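You operate a simulated robot arm through the tools that you are given. There is no shell and no other tool. Be economical: measure what you need, move in short steps, check, and stop when the job is done.

You run a simulated two-armed robot. Do the job below in one go: nothing can be reset, and whatever is moved stays where it is left.

Task
Wipe up the spill on the top of the grid bench with the blue rag and put it back.

Only the result counts: the job must be done as asked and must still hold three seconds after the hand-in. Knocking over, shifting, dropping, spilling or breaking anything else fails it.

Robot
Two 7-joint arms with two-finger parallel grippers on one trunk, on a base that drives. Base frame: it is fixed to the floor where the robot stands at the start and does not move with it; the origin is under the middle of the robot, x ahead of it, y to its left, z up; the surface under the hand at the start is at about z = 84. Units: cm, degrees, N and s.
The left shoulder is at the start at [5, 20.9, 119.6], the right one opposite. With the tool pointing down near the work surface each hand reaches from about 22 to 90 cm from the robot's upright axis, wherever it stands, measured 20 degrees to its own side. Payload 4.4 kg a hand.
Tool frame (each hand has its own): the origin (TCP) lies between the finger pads and is the grasp point; the fingertips stand 2.3 cm ahead of it; z points along the fingers, y is the line along which they close. Largest opening 9.4 cm; finger width 3.8, thickness 1; the body of the gripper, 5.4 by 9.6 cm, starts 3.9 cm behind the TCP.
Orientation is that of the tool frame in the base frame, as a unit quaternion [x, y, z, w]. With the fingers straight down and closing along the base's y, the tool's x points along the base's -x, its y along +y and its z along -z.

Tools
- The arms move only by the tool nudge_tool. It takes "left_deltas", "right_deltas" or both (then of equal length, played together; a hand with none holds still); each is one flat list of numbers, 7 for each row, row after row: the shift along the tool's x, y, z in cm, then the turn, a rotation vector about the tool's x, y, z in degrees, then the gripper command, from -1 (fully open) to 1 (shut), values between in proportion. In form: [x, y, z, rx, ry, rz, gripper, x, y, z, rx, ry, rz, gripper, ...]. A call has 1 to 8 rows; each row shifts and turns the commanded pose from where the row before left it, along the tool's axes as they then stand. Rows are played at 5 a second. More than 5 cm and 8.6 degrees between two rows, or a gripper value outside its range, and nothing of the call is played. A pose out of reach is approached as far as the arm can. The call stops where the force on the tool passes 40 N (or 10 N more than at its start, if that is more) or the arm is blocked; 0.2 s more then pass. Each finger travels about 10.8 cm/s and halts on what it meets, pressing with about 30 N; the grip force reading is that of the motor and also rises with nothing between the fingers. The clock runs only during rows and for 0.2 s after the last one: add rows that do not move to give the fingers time. It gives the time, the measured TCP pose, the force on the tool (base axes), the opening and the grip force at its end, in the units of the frame above (readings bear some noise), with the torque about the TCP (base axes, N m) and any sound that the robot's microphone picked up.
- Cameras (640 x 400 px; columns grow to the right, rows downward): "scene" is now at [15.45, -1.65, 136.77]; the picture's right is [-0.18, -0.98, 0.00], its down [-0.55, 0.10, -0.83] and it looks along [0.81, -0.15, -0.56] (base axes); focal length 282 px, centre (320, 200). "left" rides on the left gripper at [8.6, -1.6, -7.5] in its tool frame; the picture's right is [0.18, 0.98, 0.00], its down [-0.58, 0.11, -0.81] and it looks along [-0.79, 0.15, 0.59] (tool axes); focal length 243 px, centre (320, 200). "right" rides on the right gripper at [8.6, 1.6, -7.4] in its tool frame; the picture's right is [-0.18, 0.98, 0.00], its down [-0.58, -0.11, -0.81] and it looks along [-0.79, -0.15, 0.59] (tool axes); focal length 243 px, centre (320, 200). There is no depth. A picture from a camera that has moved, and an enlarged one, comes with that camera's place and axes in the base frame and with its lens.
- grab_frame(camera): a new picture of that camera. It takes no simulated time.
- move_column(by): slides the trunk up (or, below 0, down) by that many cm; the arms and the scene camera ride with it, the base frame stays. It gives what a move gives, with no picture.
- base_move(legs): drives the robot by 1 to 6 legs, each [ahead, left, turn to the left] in cm, cm and degrees, along the robot's own axes; the way and the turn of a leg run together, so that a leg with both is an arc; at most 150 cm and 180 degrees a leg. The arms and the cameras ride along, it lands a little off, and it stops where it bumps. It gives what a move gives.
- aim_head(pan, tilt): turns the head with the scene camera to pan (to the left, within 80 degrees either way) and tilt (down, from -29 to 69), counted from straight ahead of the robot. It gives what a move gives.
- zoom(camera, box): a new picture of the part [left, top, right, bottom] of that camera's present view, enlarged. It takes no simulated time.
- job_done(): hands the job in; it is judged then, once.

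Go step by step. Nothing tells you exact positions but the pictures and the camera data: compare them with the known pose of the tool, close in by small moves and look again before you grip or let go. The budget is 120 turns and 92 pictures, counting those below and the enlarged ones. Unless the task says otherwise, let go and move clear before handing in, and close with one line.

The tools are called as name(argument=value, ...) on one line, values as JSON. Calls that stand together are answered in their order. nudge_tool: Moves the arms, as the interface text tells. Its arguments: {"type":"object","properties":{"left_deltas":{"type":"array"},"right_deltas":{"type":"array"}},"required":[]} The other tools are called the same way: move_column (by) slides the trunk up or down; base_move (legs) drives the base; aim_head (pan, tilt) turns the head that bears the scene camera; grab_frame (camera) takes a picture; zoom (camera, box) takes an enlarged picture of a part of a camera's view; job_done () hands the job in.

At the start:

```text
t: 0.0
left_tool_pos: [57.86, 11.47, 110.91]
left_ee_rot: [0.001, 1.0, 0.001, 0.0]
left_wrist_force: [0.3, -0.3, -0.1]
left_torque: [0.0, -0.03, 0.0]
left_gripper_width: 9.38
left_finger_force: 0.1
right_tool_pos: [56.37, -31.6, 113.1]
right_ee_rot: [0.0, 1.0, 0.0, 0.0]
right_wrist_force: [-0.4, 0.1, -0.1]
right_torque: [0.01, -0.02, -0.01]
right_gripper_width: 9.43
right_finger_force: 0.2
trunk travel left (down, up): [-27.5, 28.8]
robot x, y, heading: [0.0, 0.13, -0.1]
head pan, tilt: [-10.4, 34.3]
```

scene: 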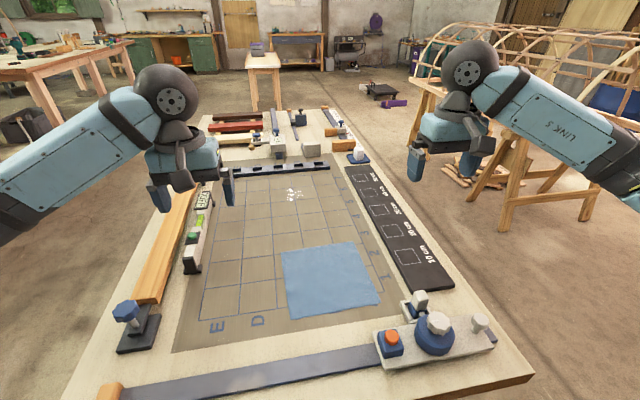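
right: 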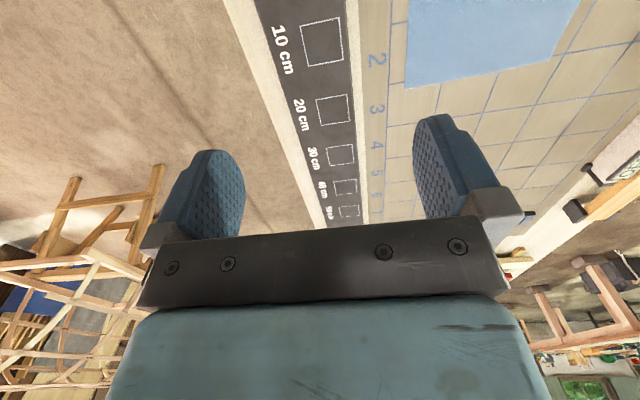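
left: 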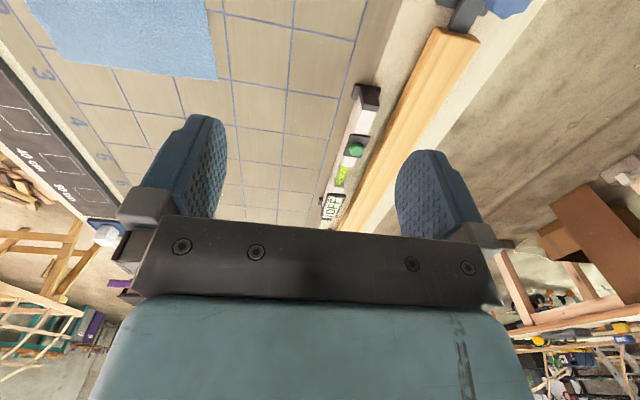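

I see the flat blue rag at about (58, -12) and white spots, likely the spill, at about (97, -7). I'll zoom in on both before moving.

zoom(camera="scene", box=[230, 160, 390, 260])

zoom(camera="scene", box=[240, 220, 432, 340])

aim_head(pan=0, tilt=65)

grab_frame(camera="scene")

```text
4.00 times, centred on (310, 210) of scene
camera zoom: at [15.45, -1.65, 136.77], right [-0.18, -0.98, 0.0], down [-0.55, 0.1, -0.83], along [0.81, -0.15, -0.56], focal length 1130 px, centre (360, 160)
```

zoom: 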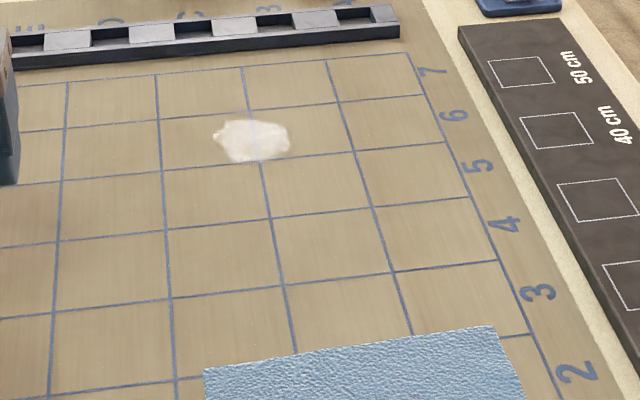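

```text
3.33 times, centred on (336, 280) of scene
camera zoom: at [15.45, -1.65, 136.77], right [-0.18, -0.98, 0.0], down [-0.55, 0.1, -0.83], along [0.81, -0.15, -0.56], focal length 941 px, centre (267, -67)
```

zoom: 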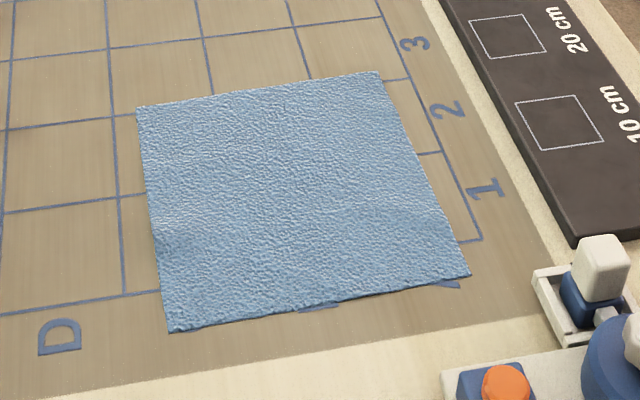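

```text
t: 1.0
left_tool_pos: [57.76, 11.51, 110.77]
left_ee_rot: [-0.001, 1.0, 0.001, 0.0]
left_wrist_force: [-0.3, 0.0, -0.2]
left_torque: [0.0, -0.02, -0.03]
left_gripper_width: 9.37
left_finger_force: 0.0
right_tool_pos: [56.51, -31.69, 112.9]
right_ee_rot: [0.0, 1.0, 0.0, 0.0]
right_wrist_force: [-0.7, 1.0, 0.5]
right_torque: [0.0, -0.02, -0.02]
right_gripper_width: 9.39
right_finger_force: 0.0
trunk travel left (down, up): [-27.5, 28.8]
robot x, y, heading: [0.18, 0.07, 0.0]
head pan, tilt: [0.0, 65.0]
```

```text
86 pictures are left
camera scene: at [12.83, -0.06, 132.68], right [0.0, -1.0, 0.0], down [-0.91, 0.0, -0.42], along [0.42, 0.0, -0.91], focal length 282 px, centre (320, 200)
```

scene: 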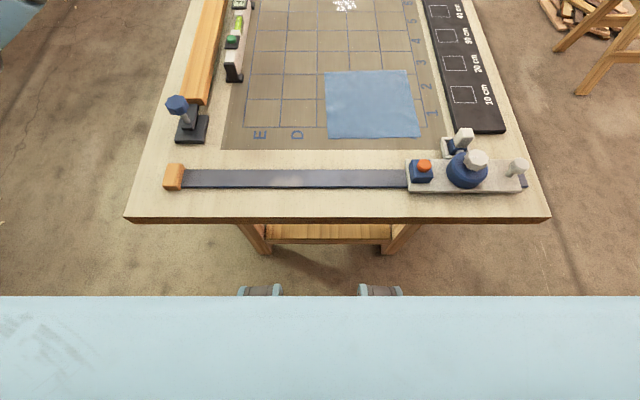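

The rag is about 20x20 cm, centred near (60, -11). The spill near (96, -7) is out of reach, and the bench edge is at x≈32, so I'll drive ahead a little.

base_move(legs=[[8, 0, 0]])

grab_frame(camera="scene")

```text
t: 2.0
left_tool_pos: [65.84, 11.57, 110.83]
left_ee_rot: [-0.001, 1.0, 0.0, -0.001]
left_wrist_force: [0.6, 0.6, 0.0]
left_torque: [0.0, 0.01, 0.01]
left_gripper_width: 9.41
left_finger_force: 0.0
right_tool_pos: [64.52, -31.61, 113.0]
right_ee_rot: [0.0, 1.0, 0.0, 0.0]
right_wrist_force: [0.1, 1.5, -0.2]
right_torque: [-0.02, 0.07, 0.01]
right_gripper_width: 9.39
right_finger_force: 0.1
trunk travel left (down, up): [-27.5, 28.8]
robot x, y, heading: [8.13, -0.17, -0.0]
head pan, tilt: [0.0, 65.0]
```

```text
85 pictures are left
camera scene: at [20.83, -0.06, 132.67], right [0.0, -1.0, 0.0], down [-0.91, 0.0, -0.42], along [0.42, 0.0, -0.91], focal length 282 px, centre (320, 200)
```

scene: 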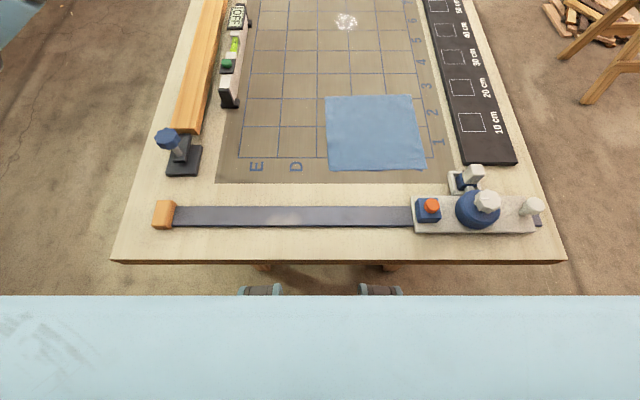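

The drive was clean, with roughly 5 cm left between body and bench edge. I'll move ahead 4 cm more and aim the head at the work area.

base_move(legs=[[4, 0, 0]])

aim_head(pan=-8, tilt=48)

grab_frame(camera="scene")

```text
t: 2.9
left_tool_pos: [69.78, 11.53, 110.76]
left_ee_rot: [0.0, 1.0, 0.0, 0.0]
left_wrist_force: [-0.1, -0.1, 0.5]
left_torque: [-0.02, 0.02, -0.01]
left_gripper_width: 9.4
left_finger_force: 0.1
right_tool_pos: [68.47, -31.5, 112.98]
right_ee_rot: [0.001, 1.0, 0.0, 0.0]
right_wrist_force: [-0.1, 0.0, 0.1]
right_torque: [-0.02, 0.04, 0.04]
right_gripper_width: 9.42
right_finger_force: 0.2
trunk travel left (down, up): [-27.5, 28.8]
robot x, y, heading: [11.78, -0.32, 0.2]
head pan, tilt: [0.0, 65.0]
```

```text
t: 3.7
left_tool_pos: [69.76, 11.53, 110.88]
left_ee_rot: [0.0, 1.0, 0.0, 0.0]
left_wrist_force: [0.0, -0.7, 0.5]
left_torque: [0.01, -0.02, -0.04]
left_gripper_width: 9.42
left_finger_force: 0.1
right_tool_pos: [68.41, -31.63, 113.1]
right_ee_rot: [0.0, 1.0, -0.001, 0.0]
right_wrist_force: [0.2, -0.7, -0.4]
right_torque: [0.02, -0.01, 0.02]
right_gripper_width: 9.42
right_finger_force: 0.0
trunk travel left (down, up): [-27.5, 28.8]
robot x, y, heading: [12.04, -0.15, -0.1]
head pan, tilt: [-8.0, 48.0]
```

```text
84 pictures are left
camera scene: at [26.44, -1.14, 134.76], right [-0.14, -0.99, 0.0], down [-0.74, 0.1, -0.67], along [0.66, -0.09, -0.74], focal length 282 px, centre (320, 200)
```

scene: 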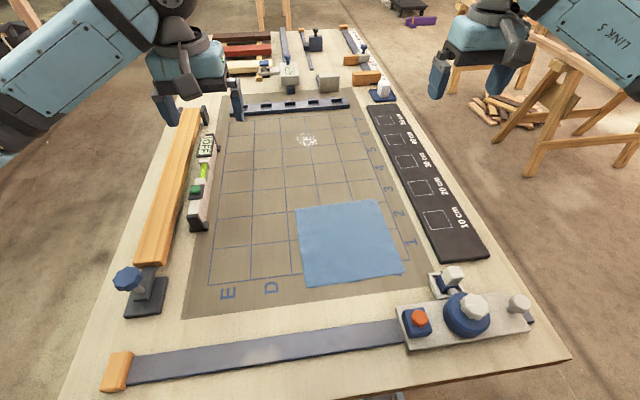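

Next I'll bring the open right hand above the rag centre.

nudge_tool(right_deltas=[1.4, 3.4, 2.2, 0, 0, 0, -1, 1.4, 3.4, 2.2, 0, 0, 0, -1, 1.4, 3.4, 2.2, 0, 0, 0, -1, 1.4, 3.4, 2.2, 0, 0, 0, -1, 1.4, 3.4, 2.2, 0, 0, 0, -1, 1.4, 3.4, 2.2, 0, 0, 0, -1, 0, 0, 0, 0, 0, 0, -1])

grab_frame(camera="scene")

grab_frame(camera="right")

```text
t: 5.3
left_tool_pos: [69.78, 11.34, 110.9]
left_ee_rot: [0.0, 1.0, 0.0, 0.0]
left_wrist_force: [-0.7, -1.0, 0.5]
left_torque: [0.04, 0.0, 0.0]
left_gripper_width: 9.44
left_finger_force: 0.1
right_tool_pos: [60.08, -11.39, 99.81]
right_ee_rot: [0.0, 1.0, 0.0, 0.0]
right_wrist_force: [0.1, -0.1, 0.4]
right_torque: [0.03, -0.04, -0.02]
right_gripper_width: 9.4
right_finger_force: 0.1
trunk travel left (down, up): [-27.5, 28.8]
robot x, y, heading: [12.32, 0.17, -0.1]
head pan, tilt: [-8.0, 48.0]
```

```text
83 pictures are left
camera scene: at [26.46, -1.22, 134.77], right [-0.14, -0.99, 0.0], down [-0.74, 0.1, -0.67], along [0.66, -0.09, -0.74], focal length 282 px, centre (320, 200)
```

scene: 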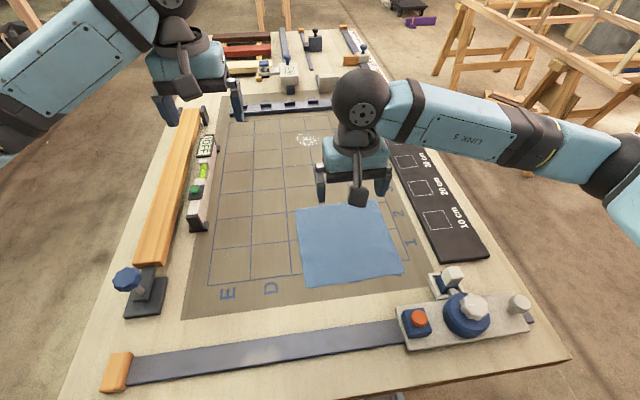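

```text
82 pictures are left
camera right: at [51.51, -9.53, 107.22], right [0.18, 0.98, 0.0], down [0.58, -0.11, 0.81], along [0.79, -0.15, -0.59], focal length 243 px, centre (320, 200)
```

right: 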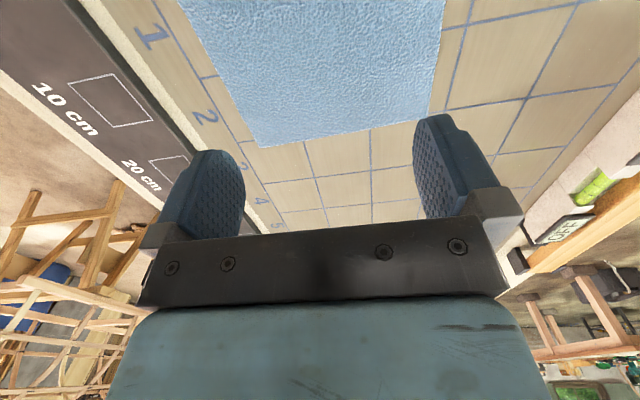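

The hand is over the rag, so I'll go down to just above it with the fingers about 5 cm apart.

nudge_tool(right_deltas=[0, 0, 4, 0, 0, 0, -0.2, 0, 0, 4, 0, 0, 0, -0.2, 0, 0, 3, 0, 0, 0, -0.2, 0, 0, 0.8, 0, 0, 0, -0.2, 0, 0, 0, 0, 0, 0, -0.2])

grab_frame(camera="right")

zoom(camera="scene", box=[240, 150, 432, 290])

```text
t: 6.5
left_tool_pos: [69.82, 11.61, 110.9]
left_ee_rot: [0.0, 1.0, 0.0, 0.0]
left_wrist_force: [0.6, 0.4, -0.2]
left_torque: [0.06, 0.0, 0.0]
left_gripper_width: 9.4
left_finger_force: 0.0
right_tool_pos: [59.99, -11.12, 88.05]
right_ee_rot: [-0.001, 1.0, 0.0, 0.0]
right_wrist_force: [0.1, -0.1, 0.0]
right_torque: [-0.01, 0.0, 0.0]
right_gripper_width: 5.63
right_finger_force: 0.1
trunk travel left (down, up): [-27.5, 28.8]
robot x, y, heading: [11.92, 0.12, -0.1]
head pan, tilt: [-8.0, 48.0]
```

```text
81 pictures are left
camera right: at [51.48, -9.43, 95.46], right [0.18, 0.98, 0.0], down [0.58, -0.11, 0.81], along [0.79, -0.15, -0.59], focal length 243 px, centre (320, 200)
```

right: 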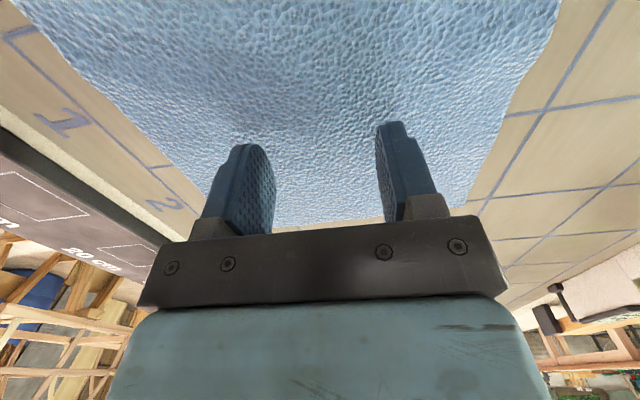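

```text
2.86 times, centred on (336, 220) of scene
camera zoom: at [26.48, -1.15, 134.76], right [-0.14, -0.99, 0.0], down [-0.74, 0.1, -0.67], along [0.66, -0.09, -0.74], focal length 807 px, centre (274, 143)
```

zoom: 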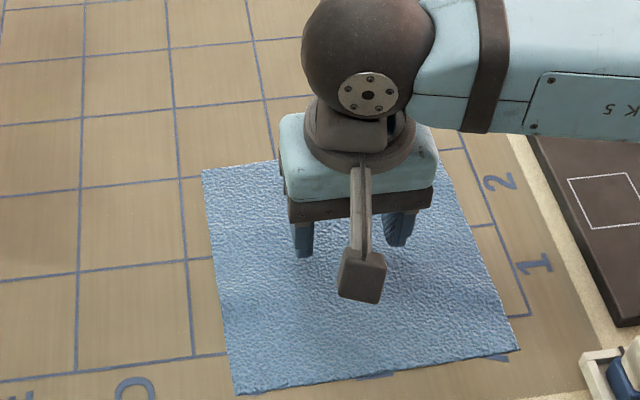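

The fingertips are close above the cloth. I'll come down in small steps to light contact.

nudge_tool(right_deltas=[0, 0, 0.5, 0, 0, 0, -0.2, 0, 0, 0.5, 0, 0, 0, -0.2, 0, 0, 0.4, 0, 0, 0, -0.2, 0, 0, 0, 0, 0, 0, -0.2])

```text
t: 7.5
left_tool_pos: [69.74, 11.57, 110.83]
left_ee_rot: [-0.001, 1.0, 0.0, 0.0]
left_wrist_force: [0.1, -0.6, -0.1]
left_torque: [0.01, 0.01, -0.02]
left_gripper_width: 9.4
left_finger_force: 0.1
right_tool_pos: [60.06, -11.23, 86.62]
right_ee_rot: [0.0, 1.0, 0.0, 0.001]
right_wrist_force: [0.6, 0.2, 0.7]
right_torque: [-0.01, 0.01, -0.01]
right_gripper_width: 5.64
right_finger_force: 0.0
trunk travel left (down, up): [-27.5, 28.8]
robot x, y, heading: [11.7, 0.2, 0.2]
head pan, tilt: [-8.0, 48.0]
```

nudge_tool(right_deltas=[0, 0, 0.2, 0, 0, 0, -0.2, 0, 0, 0.2, 0, 0, 0, -0.2, 0, 0, 0, 0, 0, 0, -0.2])

```text
t: 8.3
left_tool_pos: [69.68, 11.49, 111.04]
left_ee_rot: [0.0, 1.0, 0.0, 0.001]
left_wrist_force: [0.3, 0.9, -0.2]
left_torque: [0.02, 0.02, -0.03]
left_gripper_width: 9.41
left_finger_force: 0.1
right_tool_pos: [60.01, -11.22, 86.37]
right_ee_rot: [0.001, 1.0, 0.0, 0.002]
right_wrist_force: [1.1, -2.6, 16.4]
right_torque: [-0.23, 0.08, 0.08]
right_gripper_width: 5.63
right_finger_force: 0.2
trunk travel left (down, up): [-27.5, 28.8]
robot x, y, heading: [11.63, -0.07, -0.1]
head pan, tilt: [-8.0, 48.0]
```

Contact is light at 16 N, so I'll close to pinch the cloth.

nudge_tool(right_deltas=[0, 0, 0, 0, 0, 0, 0.3, 0, 0, 0, 0, 0, 0, 0.7, 0, 0, 0, 0, 0, 0, 1, 0, 0, 0, 0, 0, 0, 1, 0, 0, 0, 0, 0, 0, 1])

grab_frame(camera="right")

zoom(camera="scene", box=[240, 150, 432, 290])

```text
t: 9.5
left_tool_pos: [69.49, 11.59, 111.09]
left_ee_rot: [0.0, 1.0, 0.0, 0.002]
left_wrist_force: [0.4, -0.5, -0.6]
left_torque: [0.03, 0.02, -0.02]
left_gripper_width: 9.41
left_finger_force: 0.1
right_tool_pos: [59.97, -11.15, 86.35]
right_ee_rot: [0.0, 1.0, 0.0, 0.002]
right_wrist_force: [1.2, 1.0, 26.9]
right_torque: [0.0, 0.21, -0.03]
right_gripper_width: 0.25
right_finger_force: 29.5
trunk travel left (down, up): [-27.5, 28.8]
robot x, y, heading: [11.81, -0.28, -0.1]
head pan, tilt: [-8.0, 48.0]
```

```text
79 pictures are left
camera right: at [51.35, -9.41, 93.82], right [0.18, 0.98, 0.0], down [0.58, -0.11, 0.81], along [0.79, -0.15, -0.59], focal length 243 px, centre (320, 200)
```

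right: 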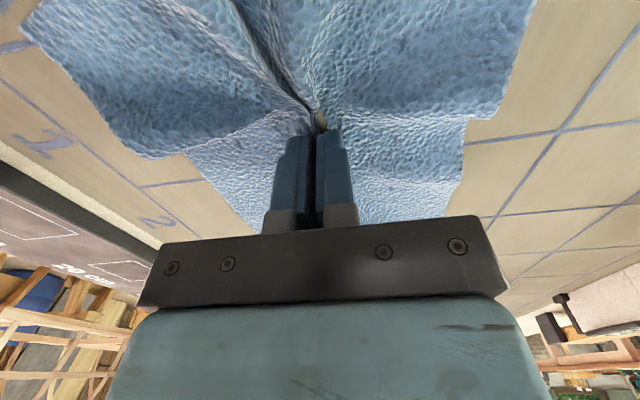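

```text
2.86 times, centred on (336, 220) of scene
camera zoom: at [26.28, -1.09, 134.8], right [-0.14, -0.99, 0.0], down [-0.73, 0.1, -0.67], along [0.66, -0.09, -0.74], focal length 807 px, centre (274, 143)
```

zoom: 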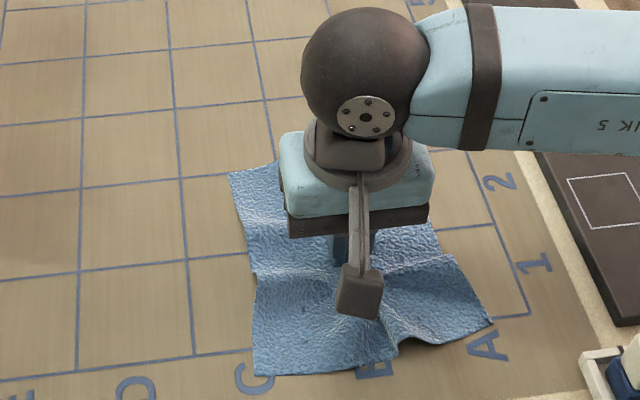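

The cloth is pinched firmly at its centre. I'll lift it slightly and check it follows.

nudge_tool(right_deltas=[0, 0, -2, 0, 0, 0, 1, 0, 0, -2, 0, 0, 0, 1, -3, 0.3, 0, 0, 0, 0, 1, -3, 0.4, 0, 0, 0, 0, 1, 0, 0, 0, 0, 0, 0, 1])

grab_frame(camera="scene")

```text
t: 10.7
left_tool_pos: [69.77, 11.6, 110.87]
left_ee_rot: [0.0, 1.0, 0.0, 0.001]
left_wrist_force: [-0.7, 0.4, -0.6]
left_torque: [0.01, -0.02, -0.01]
left_gripper_width: 9.38
left_finger_force: 0.0
right_tool_pos: [65.95, -10.53, 90.29]
right_ee_rot: [0.0, 1.0, 0.0, -0.001]
right_wrist_force: [-0.5, -0.6, 0.2]
right_torque: [0.01, -0.04, -0.01]
right_gripper_width: 0.23
right_finger_force: 30.1
trunk travel left (down, up): [-27.5, 28.8]
robot x, y, heading: [11.98, 0.0, 0.0]
head pan, tilt: [-8.0, 48.0]
```

```text
77 pictures are left
camera scene: at [26.47, -1.18, 134.76], right [-0.14, -0.99, 0.0], down [-0.74, 0.1, -0.67], along [0.66, -0.09, -0.74], focal length 282 px, centre (320, 200)
```

scene: 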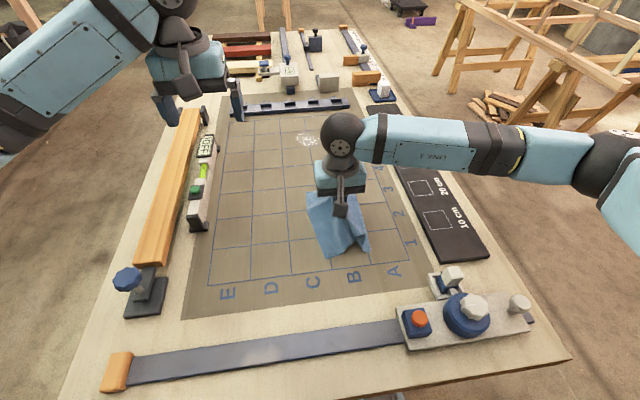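

The rag hangs from the grip and follows. Now I'll carry it low to just short of the spill centre at (96.4, -7).

nudge_tool(right_deltas=[-4.3, 0.5, 0, 0, 0, 0, 1, -4.3, 0.5, 0, 0, 0, 0, 1, -4.3, 0.5, 0, 0, 0, 0, 1, -4.3, 0.5, 0, 0, 0, 0, 1, -4.3, 0.5, 0, 0, 0, 0, 1, -4.3, 0.5, 0, 0, 0, 0, 1, 0, 0, 0, 0, 0, 0, 1])

grab_frame(camera="scene")

```text
t: 12.3
left_tool_pos: [69.76, 11.42, 110.85]
left_ee_rot: [0.001, 1.0, 0.0, 0.0]
left_wrist_force: [0.2, -0.4, 0.4]
left_torque: [0.01, 0.01, 0.02]
left_gripper_width: 9.41
left_finger_force: 0.1
right_tool_pos: [91.74, -7.73, 90.32]
right_ee_rot: [0.0, 1.0, 0.001, 0.001]
right_wrist_force: [0.1, -0.4, -0.1]
right_torque: [0.04, 0.01, 0.01]
right_gripper_width: 0.25
right_finger_force: 29.7
trunk travel left (down, up): [-27.5, 28.8]
robot x, y, heading: [11.67, 0.11, -0.2]
head pan, tilt: [-8.0, 48.0]
```

```text
76 pictures are left
camera scene: at [26.44, -1.26, 134.77], right [-0.14, -0.99, 0.0], down [-0.74, 0.1, -0.67], along [0.66, -0.09, -0.74], focal length 282 px, centre (320, 200)
```

scene: 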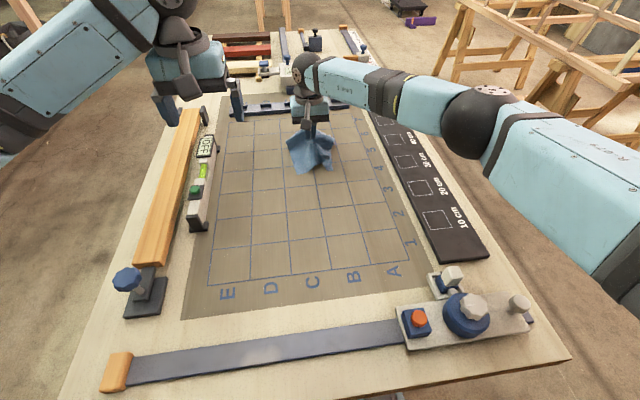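

The reach is good. I'll lower at the near side of the spill until it presses lightly.

nudge_tool(right_deltas=[0, 0, 2, 0, 0, 0, 1, 0, 0, 1, 0, 0, 0, 1, 0, 0, 0.5, 0, 0, 0, 1, 0, 0, 0.3, 0, 0, 0, 1, 0, 0, 0, 0, 0, 0, 1])

grab_frame(camera="right")

```text
t: 13.5
left_tool_pos: [69.78, 11.62, 110.96]
left_ee_rot: [0.0, 1.0, 0.0, 0.0]
left_wrist_force: [-0.2, -0.8, -0.2]
left_torque: [0.0, -0.01, 0.01]
left_gripper_width: 9.39
left_finger_force: 0.1
right_tool_pos: [91.67, -7.5, 86.4]
right_ee_rot: [0.0, 1.0, 0.0, 0.0]
right_wrist_force: [-0.6, 0.1, 3.5]
right_torque: [0.03, 0.07, 0.02]
right_gripper_width: 0.24
right_finger_force: 30.2
trunk travel left (down, up): [-27.5, 28.8]
robot x, y, heading: [11.66, -0.05, 0.2]
head pan, tilt: [-8.0, 48.0]
```

```text
75 pictures are left
camera right: at [83.2, -5.78, 93.88], right [0.18, 0.98, 0.0], down [0.58, -0.11, 0.81], along [0.79, -0.15, -0.59], focal length 243 px, centre (320, 200)
```

right: 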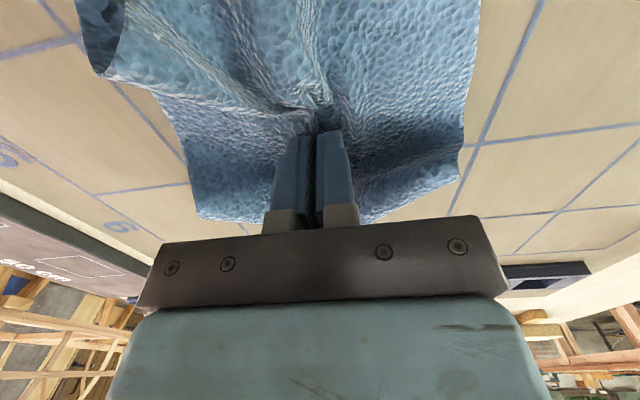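

The cloth is down with a light press. I'll scrub in lanes across the spill, starting at y≈-10.

nudge_tool(right_deltas=[0, -1.5, 0.15, 0, 0, 0, 1, 0, -1.5, 0, 0, 0, 0, 1, -2, 0, 0, 0, 0, 0, 1, -2, 0, 0, 0, 0, 0, 1, -2, 0, 0, 0, 0, 0, 1, -2, 0, 0, 0, 0, 0, 1, 0, 1.7, 0, 0, 0, 0, 1, 2, 0, 0, 0, 0, 0, 1])

nudge_tool(right_deltas=[2, 0, 0, 0, 0, 0, 1, 2, 0, 0, 0, 0, 0, 1, 2, 0, 0, 0, 0, 0, 1, 0, 1.7, 0, 0, 0, 0, 1, -2, 0, 0, 0, 0, 0, 1, -2, 0, 0, 0, 0, 0, 1, -2, 0, 0, 0, 0, 0, 1, -2, 0, 0, 0, 0, 0, 1])

nudge_tool(right_deltas=[0, 1.7, 0, 0, 0, 0, 1, 2, 0, 0, 0, 0, 0, 1, 2, 0, 0, 0, 0, 0, 1, 2, 0, 0, 0, 0, 0, 1, 2, 0, 0, 0, 0, 0, 1, 2, 0, 0, 0, 0, 0, 1, 2, 0, 0, 0, 0, 0, 1, 0, 0, 0, 0, 0, 0, 1])

grab_frame(camera="scene")

```text
t: 15.3
left_tool_pos: [69.77, 11.28, 110.91]
left_ee_rot: [0.0, 1.0, 0.0, 0.0]
left_wrist_force: [-0.5, -0.2, -0.7]
left_torque: [0.05, -0.04, 0.01]
left_gripper_width: 9.38
left_finger_force: 0.1
right_tool_pos: [93.13, -9.7, 86.64]
right_ee_rot: [0.0, 1.0, 0.001, 0.0]
right_wrist_force: [0.9, 0.4, -0.8]
right_torque: [-0.05, -0.04, 0.04]
right_gripper_width: 0.26
right_finger_force: 30.0
right hand out of reach, approached as far as the arm can: row 4, 5, 6
trunk travel left (down, up): [-27.5, 28.8]
robot x, y, heading: [11.93, -0.17, -0.2]
head pan, tilt: [-8.0, 48.0]
```

```text
t: 17.1
left_tool_pos: [69.72, 11.37, 110.8]
left_ee_rot: [0.0, 1.0, 0.001, 0.0]
left_wrist_force: [-0.6, 0.7, 0.1]
left_torque: [0.02, -0.02, -0.01]
left_gripper_width: 9.4
left_finger_force: 0.0
right_tool_pos: [94.13, -7.71, 86.75]
right_ee_rot: [0.0, 1.0, 0.001, -0.001]
right_wrist_force: [-0.8, -1.0, 0.0]
right_torque: [0.04, 0.02, -0.01]
right_gripper_width: 0.23
right_finger_force: 29.6
right hand out of reach, approached as far as the arm can: row 8
trunk travel left (down, up): [-27.5, 28.8]
robot x, y, heading: [11.48, -0.2, 0.1]
head pan, tilt: [-8.0, 48.0]
```

```text
t: 18.9
left_tool_pos: [69.86, 11.63, 110.84]
left_ee_rot: [-0.001, 1.0, 0.001, -0.001]
left_wrist_force: [-0.3, -0.7, -0.6]
left_torque: [0.01, -0.01, 0.01]
left_gripper_width: 9.4
left_finger_force: 0.0
right_tool_pos: [82.17, -6.15, 86.59]
right_ee_rot: [-0.001, 1.0, 0.001, 0.001]
right_wrist_force: [-0.3, -1.2, 0.3]
right_torque: [0.05, 0.04, 0.0]
right_gripper_width: 0.21
right_finger_force: 29.6
trunk travel left (down, up): [-27.5, 28.8]
robot x, y, heading: [11.99, -0.06, 0.3]
head pan, tilt: [-8.0, 48.0]
```

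```text
74 pictures are left
camera scene: at [26.51, -1.13, 134.76], right [-0.14, -0.99, 0.0], down [-0.74, 0.1, -0.67], along [0.66, -0.09, -0.74], focal length 282 px, centre (320, 200)
```

scene: 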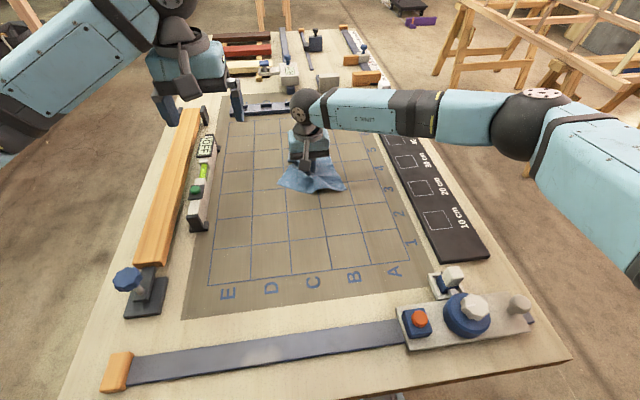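

The reach ended at x≈95 with the tool vertical. I'll pull back to see what is left, and tilt the tool forward to reach farther.

nudge_tool(right_deltas=[3, 0, -2, 0, 0, 0, 1, 3, 0, 0, 0, 0, 0, 1, 3, 0, 0, 0, 0, 0, 1, 0, 0, 0, 0, -8, 0, 1, 0, 0, 0, 0, -8, 0, 1, 0, 0, 0, 0, -8, 0, 1, 0, 0, 0, 0, 0, 0, 1])

zoom(camera="scene", box=[230, 90, 390, 190])

grab_frame(camera="right")

```text
t: 20.5
left_tool_pos: [69.72, 11.64, 110.84]
left_ee_rot: [0.0, 1.0, -0.001, 0.0]
left_wrist_force: [0.3, 0.2, 0.0]
left_torque: [-0.02, -0.03, 0.01]
left_gripper_width: 9.4
left_finger_force: 0.0
right_tool_pos: [73.14, -6.06, 88.67]
right_ee_rot: [0.0, 0.978, 0.001, 0.208]
right_wrist_force: [0.3, 0.2, -0.6]
right_torque: [-0.02, 0.02, 0.03]
right_gripper_width: 0.21
right_finger_force: 29.4
trunk travel left (down, up): [-27.5, 28.8]
robot x, y, heading: [11.96, -0.37, 0.1]
head pan, tilt: [-8.0, 48.0]
```

```text
4.00 times, centred on (310, 140) of scene
camera zoom: at [26.49, -1.14, 134.76], right [-0.14, -0.99, 0.0], down [-0.74, 0.1, -0.67], along [0.66, -0.09, -0.74], focal length 1130 px, centre (360, 440)
```

zoom: 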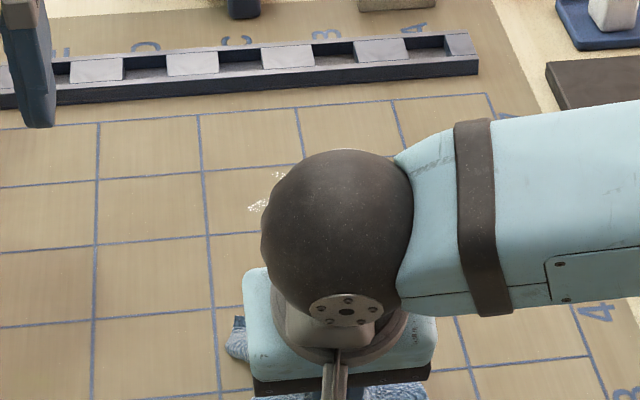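

```text
72 pictures are left
camera right: at [62.33, -4.33, 91.93], right [0.17, 0.98, 0.08], down [0.2, -0.11, 0.97], along [0.96, -0.15, -0.22], focal length 243 px, centre (320, 200)
```

right: 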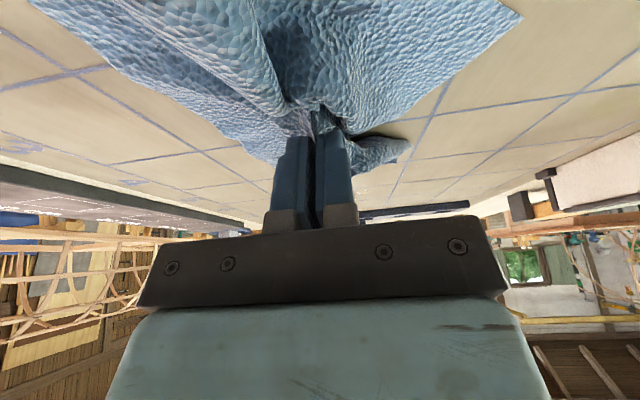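

The spill is still partly there and the tilt works (24°). I'll go forward again and lower at x≈92, y≈-9.5.

nudge_tool(right_deltas=[-3.66, -0.7, 1.63, 0, 0, 0, 1, -3.66, -0.7, 1.63, 0, 0, 0, 1, -3.66, -0.7, 1.63, 0, 0, 0, 1, -3.66, -0.7, 1.63, 0, 0, 0, 1, -2.74, -0.7, 1.22, 0, 0, 0, 1, 0.41, 0, 0.91, 0, 0, 0, 1, 0.2, 0, 0.46, 0, 0, 0, 1, 0, 0, 0, 0, 0, 0, 1])

```text
t: 22.3
left_tool_pos: [69.67, 11.53, 110.91]
left_ee_rot: [0.0, 1.0, -0.001, 0.001]
left_wrist_force: [-0.3, 0.1, -0.2]
left_torque: [-0.03, -0.04, -0.02]
left_gripper_width: 9.41
left_finger_force: 0.0
right_tool_pos: [92.22, -9.58, 87.21]
right_ee_rot: [0.0, 0.978, 0.0, 0.207]
right_wrist_force: [0.4, 0.0, 1.9]
right_torque: [-0.03, -0.01, 0.0]
right_gripper_width: 0.21
right_finger_force: 29.8
trunk travel left (down, up): [-27.5, 28.8]
robot x, y, heading: [12.08, 0.09, -0.1]
head pan, tilt: [-8.0, 48.0]
```

Starting to touch. I'll press a bit more and sweep forward.

nudge_tool(right_deltas=[0.12, 0, 0.27, 0, 0, 0, 1, -1.83, 0, 0.81, 0, 0, 0, 1, -1.83, 0, 0.81, 0, 0, 0, 1, -1.83, 0, 0.81, 0, 0, 0, 1, -1.83, 0, 0.81, 0, 0, 0, 1, 0, 0, 0, 0, 0, 0, 1])

```text
t: 23.7
left_tool_pos: [69.62, 11.56, 110.94]
left_ee_rot: [0.0, 1.0, 0.001, 0.002]
left_wrist_force: [-1.4, -0.6, 0.7]
left_torque: [-0.03, 0.0, -0.05]
left_gripper_width: 9.4
left_finger_force: 0.0
right_tool_pos: [100.13, -9.51, 87.11]
right_ee_rot: [0.0, 0.978, 0.0, 0.21]
right_wrist_force: [-1.0, 1.5, 6.4]
right_torque: [0.04, 0.11, -0.01]
right_gripper_width: 0.25
right_finger_force: 30.0
trunk travel left (down, up): [-27.5, 28.8]
robot x, y, heading: [12.05, -0.15, -0.2]
head pan, tilt: [-8.0, 48.0]
```

Reach and pressure are good (6 N). I'll continue the lanes.

nudge_tool(right_deltas=[0.04, 1.6, 0.09, 0, 0, 0, 1, 1.83, 0, -0.81, 0, 0, 0, 1, 1.83, 0, -0.81, 0, 0, 0, 1, 1.83, 0, -0.81, 0, 0, 0, 1, 1.83, 0, -0.81, 0, 0, 0, 1, 0, 1.6, 0, 0, 0, 0, 1])

nudge_tool(right_deltas=[-1.83, 0, 0.81, 0, 0, 0, 1, -1.83, 0, 0.81, 0, 0, 0, 1, -1.83, 0, 0.81, 0, 0, 0, 1, -1.83, 0, 0.81, 0, 0, 0, 1, 0, 1.6, 0, 0, 0, 0, 1])

nudge_tool(right_deltas=[1.83, 0, -0.81, 0, 0, 0, 1, 1.83, 0, -0.81, 0, 0, 0, 1, 1.83, 0, -0.81, 0, 0, 0, 1, 1.83, 0, -0.81, 0, 0, 0, 1, 0, 1.6, 0, 0, 0, 0, 1, -1.83, 0, 0.81, 0, 0, 0, 1, -1.83, 0, 0.81, 0, 0, 0, 1, -1.83, 0, 0.81, 0, 0, 0, 1])

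```text
t: 25.1
left_tool_pos: [69.67, 11.63, 110.95]
left_ee_rot: [0.0, 1.0, 0.0, 0.0]
left_wrist_force: [-0.5, -0.2, 0.3]
left_torque: [-0.02, 0.0, -0.01]
left_gripper_width: 9.42
left_finger_force: 0.1
right_tool_pos: [92.13, -6.35, 86.91]
right_ee_rot: [0.0, 0.978, 0.0, 0.209]
right_wrist_force: [-1.3, -3.6, 13.6]
right_torque: [-0.09, 0.17, 0.03]
right_gripper_width: 0.28
right_finger_force: 30.5
trunk travel left (down, up): [-27.5, 28.8]
robot x, y, heading: [12.2, 0.03, 0.2]
head pan, tilt: [-8.0, 48.0]
```

```text
t: 26.3
left_tool_pos: [69.63, 11.5, 110.98]
left_ee_rot: [0.0, 1.0, 0.0, 0.001]
left_wrist_force: [-0.3, 0.5, -0.3]
left_torque: [0.0, -0.02, 0.02]
left_gripper_width: 9.41
left_finger_force: 0.0
right_tool_pos: [99.93, -4.94, 86.98]
right_ee_rot: [0.0, 0.978, 0.001, 0.21]
right_wrist_force: [4.4, -1.3, 15.6]
right_torque: [-0.03, 0.04, 0.03]
right_gripper_width: 0.23
right_finger_force: 30.7
right hand out of reach, approached as far as the arm can: row 5
trunk travel left (down, up): [-27.5, 28.8]
robot x, y, heading: [11.49, 0.22, -0.4]
head pan, tilt: [-8.0, 48.0]
```

```text
t: 28.1
left_tool_pos: [69.52, 11.66, 111.01]
left_ee_rot: [0.0, 1.0, 0.0, 0.002]
left_wrist_force: [-0.8, 0.9, 0.6]
left_torque: [-0.02, 0.03, -0.02]
left_gripper_width: 9.4
left_finger_force: 0.0
right_tool_pos: [97.79, -3.11, 86.86]
right_ee_rot: [-0.001, 0.978, 0.0, 0.21]
right_wrist_force: [-4.7, 1.7, 16.8]
right_torque: [0.06, 0.3, -0.02]
right_gripper_width: 0.28
right_finger_force: 30.7
trunk travel left (down, up): [-27.5, 28.8]
robot x, y, heading: [11.85, 0.05, -0.0]
head pan, tilt: [-8.0, 48.0]
```

The lanes are covered. I'll lift and move back and to the right to inspect.

nudge_tool(right_deltas=[-0.8, 0, -3.6, 0, 0, 0, 1, -0.8, 0, -3.6, 0, 0, 0, 1, 3.5, -3, -1.5, 0, 0, 0, 1, 3.5, -3, -1.5, 0, 0, 0, 1, 3.5, -3, -1.5, 0, 0, 0, 1, 3.5, -3, -1.5, 0, 0, 0, 1, 3.5, -3, -1.5, 0, 0, 0, 1])

zoom(camera="scene", box=[230, 90, 390, 190])

```text
t: 29.7
left_tool_pos: [69.8, 11.41, 110.98]
left_ee_rot: [0.0, 1.0, 0.0, -0.001]
left_wrist_force: [0.5, -0.8, -0.3]
left_torque: [0.0, -0.01, 0.0]
left_gripper_width: 9.42
left_finger_force: 0.1
right_tool_pos: [77.34, -18.26, 93.8]
right_ee_rot: [0.001, 0.978, 0.001, 0.209]
right_wrist_force: [-0.1, -0.2, -0.8]
right_torque: [0.02, -0.02, 0.01]
right_gripper_width: 0.25
right_finger_force: 30.0
trunk travel left (down, up): [-27.5, 28.8]
robot x, y, heading: [11.72, -0.2, 0.3]
head pan, tilt: [-8.0, 48.0]
```

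```text
4.00 times, centred on (310, 140) of scene
camera zoom: at [26.38, -1.29, 134.78], right [-0.14, -0.99, 0.0], down [-0.74, 0.1, -0.67], along [0.66, -0.09, -0.74], focal length 1130 px, centre (360, 440)
```

zoom: 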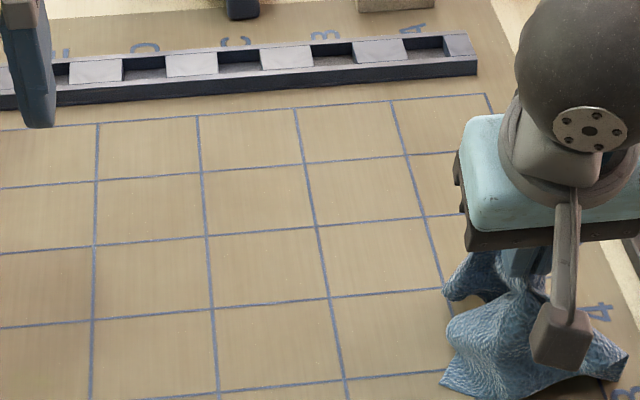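

The spill is gone. Now I'll straighten the tool and carry the rag back over its original place at (60, -11).

nudge_tool(right_deltas=[0, 0, 0, 0, 8, 0, 1, 0, 0, 0, 0, 8, 0, 1, 0, 0, 0, 0, 8.1, 0, 1, 4.3, 1.8, -1, 0, 0, 0, 1, 4.3, 1.8, -1, 0, 0, 0, 1, 4.3, 1.8, -1, 0, 0, 0, 1, 4.3, 1.7, 0, 0, 0, 0, 1, 0, 0, 0, 0, 0, 0, 1])

grab_frame(camera="scene")

grab_frame(camera="right")

```text
t: 31.5
left_tool_pos: [69.73, 11.58, 110.91]
left_ee_rot: [-0.001, 1.0, 0.001, 0.0]
left_wrist_force: [0.5, -0.1, 0.3]
left_torque: [0.01, 0.03, 0.0]
left_gripper_width: 9.4
left_finger_force: 0.0
right_tool_pos: [60.15, -11.13, 96.71]
right_ee_rot: [0.001, 1.0, 0.0, -0.001]
right_wrist_force: [-0.1, 0.1, -0.5]
right_torque: [0.04, 0.02, 0.04]
right_gripper_width: 0.22
right_finger_force: 29.7
trunk travel left (down, up): [-27.5, 28.8]
robot x, y, heading: [12.02, -0.2, 0.2]
head pan, tilt: [-8.0, 48.0]
```

```text
70 pictures are left
camera scene: at [26.51, -1.17, 134.76], right [-0.14, -0.99, 0.0], down [-0.74, 0.1, -0.67], along [0.66, -0.09, -0.74], focal length 282 px, centre (320, 200)
```

scene: 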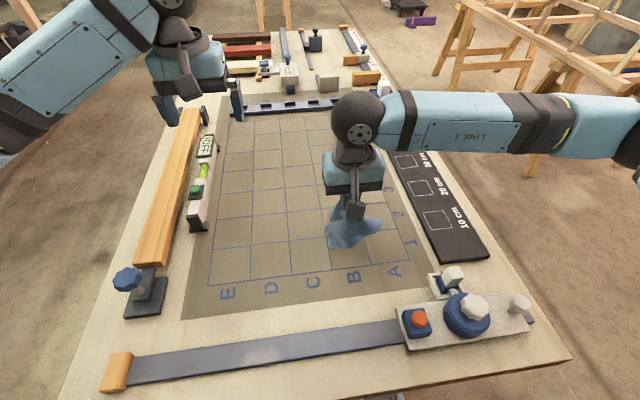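

```text
69 pictures are left
camera right: at [51.74, -9.46, 104.16], right [0.18, 0.98, 0.0], down [0.58, -0.11, 0.81], along [0.79, -0.15, -0.59], focal length 243 px, centre (320, 200)
```

right: 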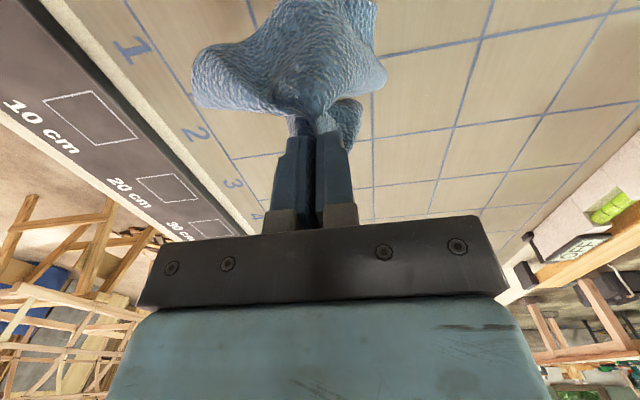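

I'm over its place, so I'll lower the rag to the bench and open slowly.

nudge_tool(right_deltas=[0, 0, 3, 0, 0, 0, 1, 0, 0, 3, 0, 0, 0, 1, 0, 0, 2.5, 0, 0, 0, 1, 0, 0, 1.4, 0, 0, 0, 1, 0, 0, 0, 0, 0, 0, 1])

grab_frame(camera="right")

```text
t: 32.7
left_tool_pos: [69.7, 11.58, 111.0]
left_ee_rot: [-0.001, 1.0, -0.001, -0.001]
left_wrist_force: [-0.1, -0.5, 0.0]
left_torque: [0.0, 0.0, 0.04]
left_gripper_width: 9.38
left_finger_force: 0.0
right_tool_pos: [60.27, -11.2, 86.94]
right_ee_rot: [-0.001, 1.0, 0.0, 0.0]
right_wrist_force: [0.9, -2.1, 4.9]
right_torque: [0.0, -0.11, -0.04]
right_gripper_width: 0.21
right_finger_force: 30.1
trunk travel left (down, up): [-27.5, 28.8]
robot x, y, heading: [11.99, 0.02, 0.2]
head pan, tilt: [-8.0, 48.0]
```

```text
68 pictures are left
camera right: at [51.7, -9.39, 94.38], right [0.18, 0.98, 0.0], down [0.58, -0.11, 0.81], along [0.79, -0.15, -0.59], focal length 243 px, centre (320, 200)
```

right: 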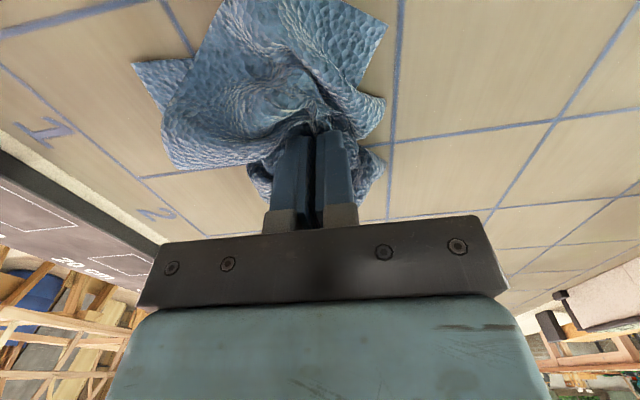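

Set down but crumpled; I'll open the fingers partway slowly, lift clear and look.

nudge_tool(right_deltas=[0, 0, 0, 0, 0, 0, 0.7, 0, 0, 0, 0, 0, 0, 0.4, 0, 0, 0, 0, 0, 0, 0.2, 0, 0, -1, 0, 0, 0, 0.2, 0, 0, -3, 0, 0, 0, 0.2, 0, 0, -4, 0, 0, 0, 0.2, 0, 0, -4, 0, 0, 0, 0, -4, 0, -4, 0, 0, 0, 0])

zoom(camera="scene", box=[240, 170, 432, 290])

grab_frame(camera="right")

```text
refused: row 8 steps farther than a row can; nothing moved
```

```text
3.33 times, centred on (336, 230) of scene
camera zoom: at [26.45, -1.15, 134.78], right [-0.14, -0.99, 0.0], down [-0.74, 0.1, -0.67], along [0.66, -0.09, -0.74], focal length 941 px, centre (267, 100)
```

zoom: 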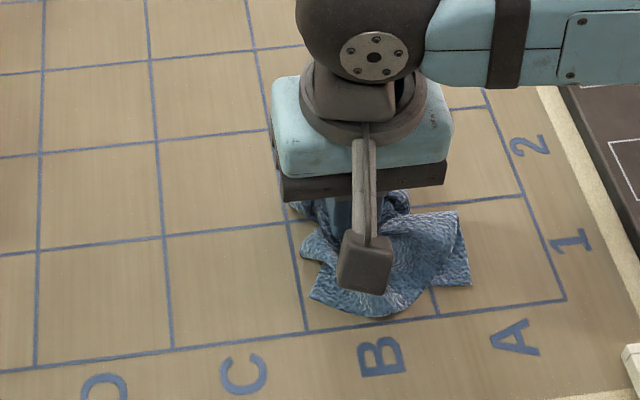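

```text
66 pictures are left
camera right: at [51.7, -9.39, 94.38], right [0.18, 0.98, 0.0], down [0.58, -0.11, 0.81], along [0.79, -0.15, -0.59], focal length 243 px, centre (320, 200)
```

right: 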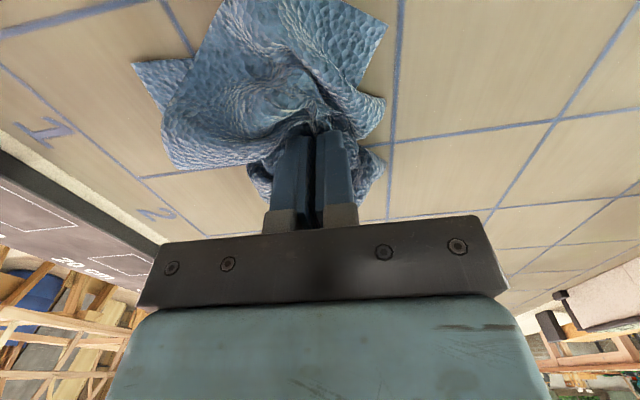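

One row was too long, so nothing moved. I'll repeat with shorter steps.

nudge_tool(right_deltas=[0, 0, 0, 0, 0, 0, 0.7, 0, 0, 0, 0, 0, 0, 0.3, 0, 0, 0, 0, 0, 0, 0, 0, 0, -1, 0, 0, 0, 0, 0, 0, -3, 0, 0, 0, 0, 0, 0, -4, 0, 0, 0, 0, 0, 0, -4, 0, 0, 0, 0])

nudge_tool(right_deltas=[-4, -2, 0, 0, 0, 0, 0, -4, -2, 0, 0, 0, 0, 0, -4, -2, 0, 0, 0, 0, 0])

zoom(camera="scene", box=[240, 170, 432, 290])

```text
t: 34.3
left_tool_pos: [69.72, 11.64, 110.9]
left_ee_rot: [0.001, 1.0, -0.001, 0.0]
left_wrist_force: [-0.3, -0.3, 0.2]
left_torque: [-0.01, 0.02, 0.01]
left_gripper_width: 9.37
left_finger_force: 0.1
right_tool_pos: [60.17, -11.08, 98.77]
right_ee_rot: [0.001, 1.0, 0.0, -0.001]
right_wrist_force: [-0.7, 0.2, 0.2]
right_torque: [-0.02, 0.0, 0.01]
right_gripper_width: 4.71
right_finger_force: 0.2
trunk travel left (down, up): [-27.5, 28.8]
robot x, y, heading: [11.68, -0.09, -0.1]
head pan, tilt: [-8.0, 48.0]
```

```text
t: 35.1
left_tool_pos: [69.79, 11.57, 110.88]
left_ee_rot: [0.0, 1.0, 0.0, 0.0]
left_wrist_force: [0.7, 0.3, -1.2]
left_torque: [0.02, 0.01, 0.0]
left_gripper_width: 9.39
left_finger_force: 0.0
right_tool_pos: [72.28, -17.2, 98.7]
right_ee_rot: [0.0, 1.0, 0.001, 0.0]
right_wrist_force: [0.4, 0.0, -0.6]
right_torque: [0.02, 0.07, -0.01]
right_gripper_width: 4.69
right_finger_force: 0.1
trunk travel left (down, up): [-27.5, 28.8]
robot x, y, heading: [11.83, -0.17, -0.0]
head pan, tilt: [-8.0, 48.0]
```

```text
3.33 times, centred on (336, 230) of scene
camera zoom: at [26.54, -1.18, 134.75], right [-0.14, -0.99, 0.0], down [-0.74, 0.1, -0.67], along [0.66, -0.09, -0.74], focal length 941 px, centre (267, 100)
```

zoom: 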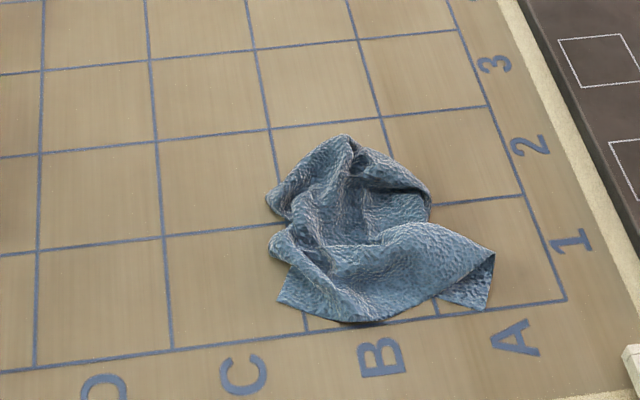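

The rag lies at about (59, -12), within 1–2 cm of its original centre. I'll raise the arm clear and take a last look at the whole bench.

nudge_tool(right_deltas=[0, -3.4, -2.3, 0, 0, 0, 0, 0, -3.4, -2.3, 0, 0, 0, -0.5, 0, -3.4, -2.3, 0, 0, 0, -1, 0, -3.4, -2.3, 0, 0, 0, -1, 0, -1, -2.3, 0, 0, 0, -1])

grab_frame(camera="scene")

zoom(camera="scene", box=[250, 100, 370, 175])

```text
t: 36.3
left_tool_pos: [69.72, 11.58, 110.93]
left_ee_rot: [0.0, 1.0, 0.0, 0.0]
left_wrist_force: [0.5, 0.0, 0.0]
left_torque: [-0.06, 0.01, 0.0]
left_gripper_width: 9.38
left_finger_force: 0.1
right_tool_pos: [72.34, -31.72, 110.35]
right_ee_rot: [0.0, 1.0, 0.0, 0.0]
right_wrist_force: [-0.1, -1.0, 0.3]
right_torque: [-0.01, 0.0, -0.02]
right_gripper_width: 9.41
right_finger_force: 0.0
trunk travel left (down, up): [-27.5, 28.8]
robot x, y, heading: [11.99, 0.1, 0.0]
head pan, tilt: [-8.0, 48.0]
```

```text
64 pictures are left
camera scene: at [26.47, -1.1, 134.76], right [-0.14, -0.99, 0.0], down [-0.74, 0.1, -0.67], along [0.66, -0.09, -0.74], focal length 282 px, centre (320, 200)
```

scene: 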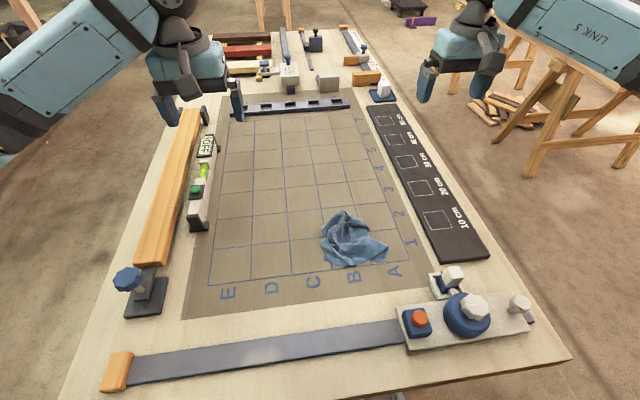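

```text
5.33 times, centred on (310, 138) of scene
camera zoom: at [26.47, -1.1, 134.76], right [-0.14, -0.99, 0.0], down [-0.74, 0.1, -0.67], along [0.66, -0.09, -0.74], focal length 1506 px, centre (373, 533)
```

zoom: 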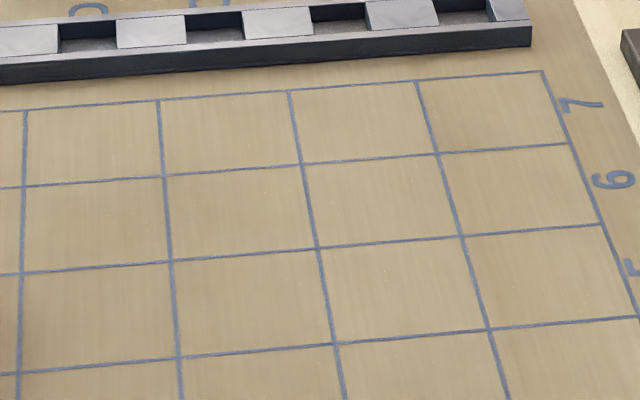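

The bench is clean, the rag is back in its place (crumpled rather than flat), nothing else has moved and both hands are clear, so I'm handing in.

job_done()

```text
The job is handed in.
```

The spill is wiped up and the blue rag is back within about 2 cm of its original spot, though it lies crumpled instead of spread flat as it was at the start.
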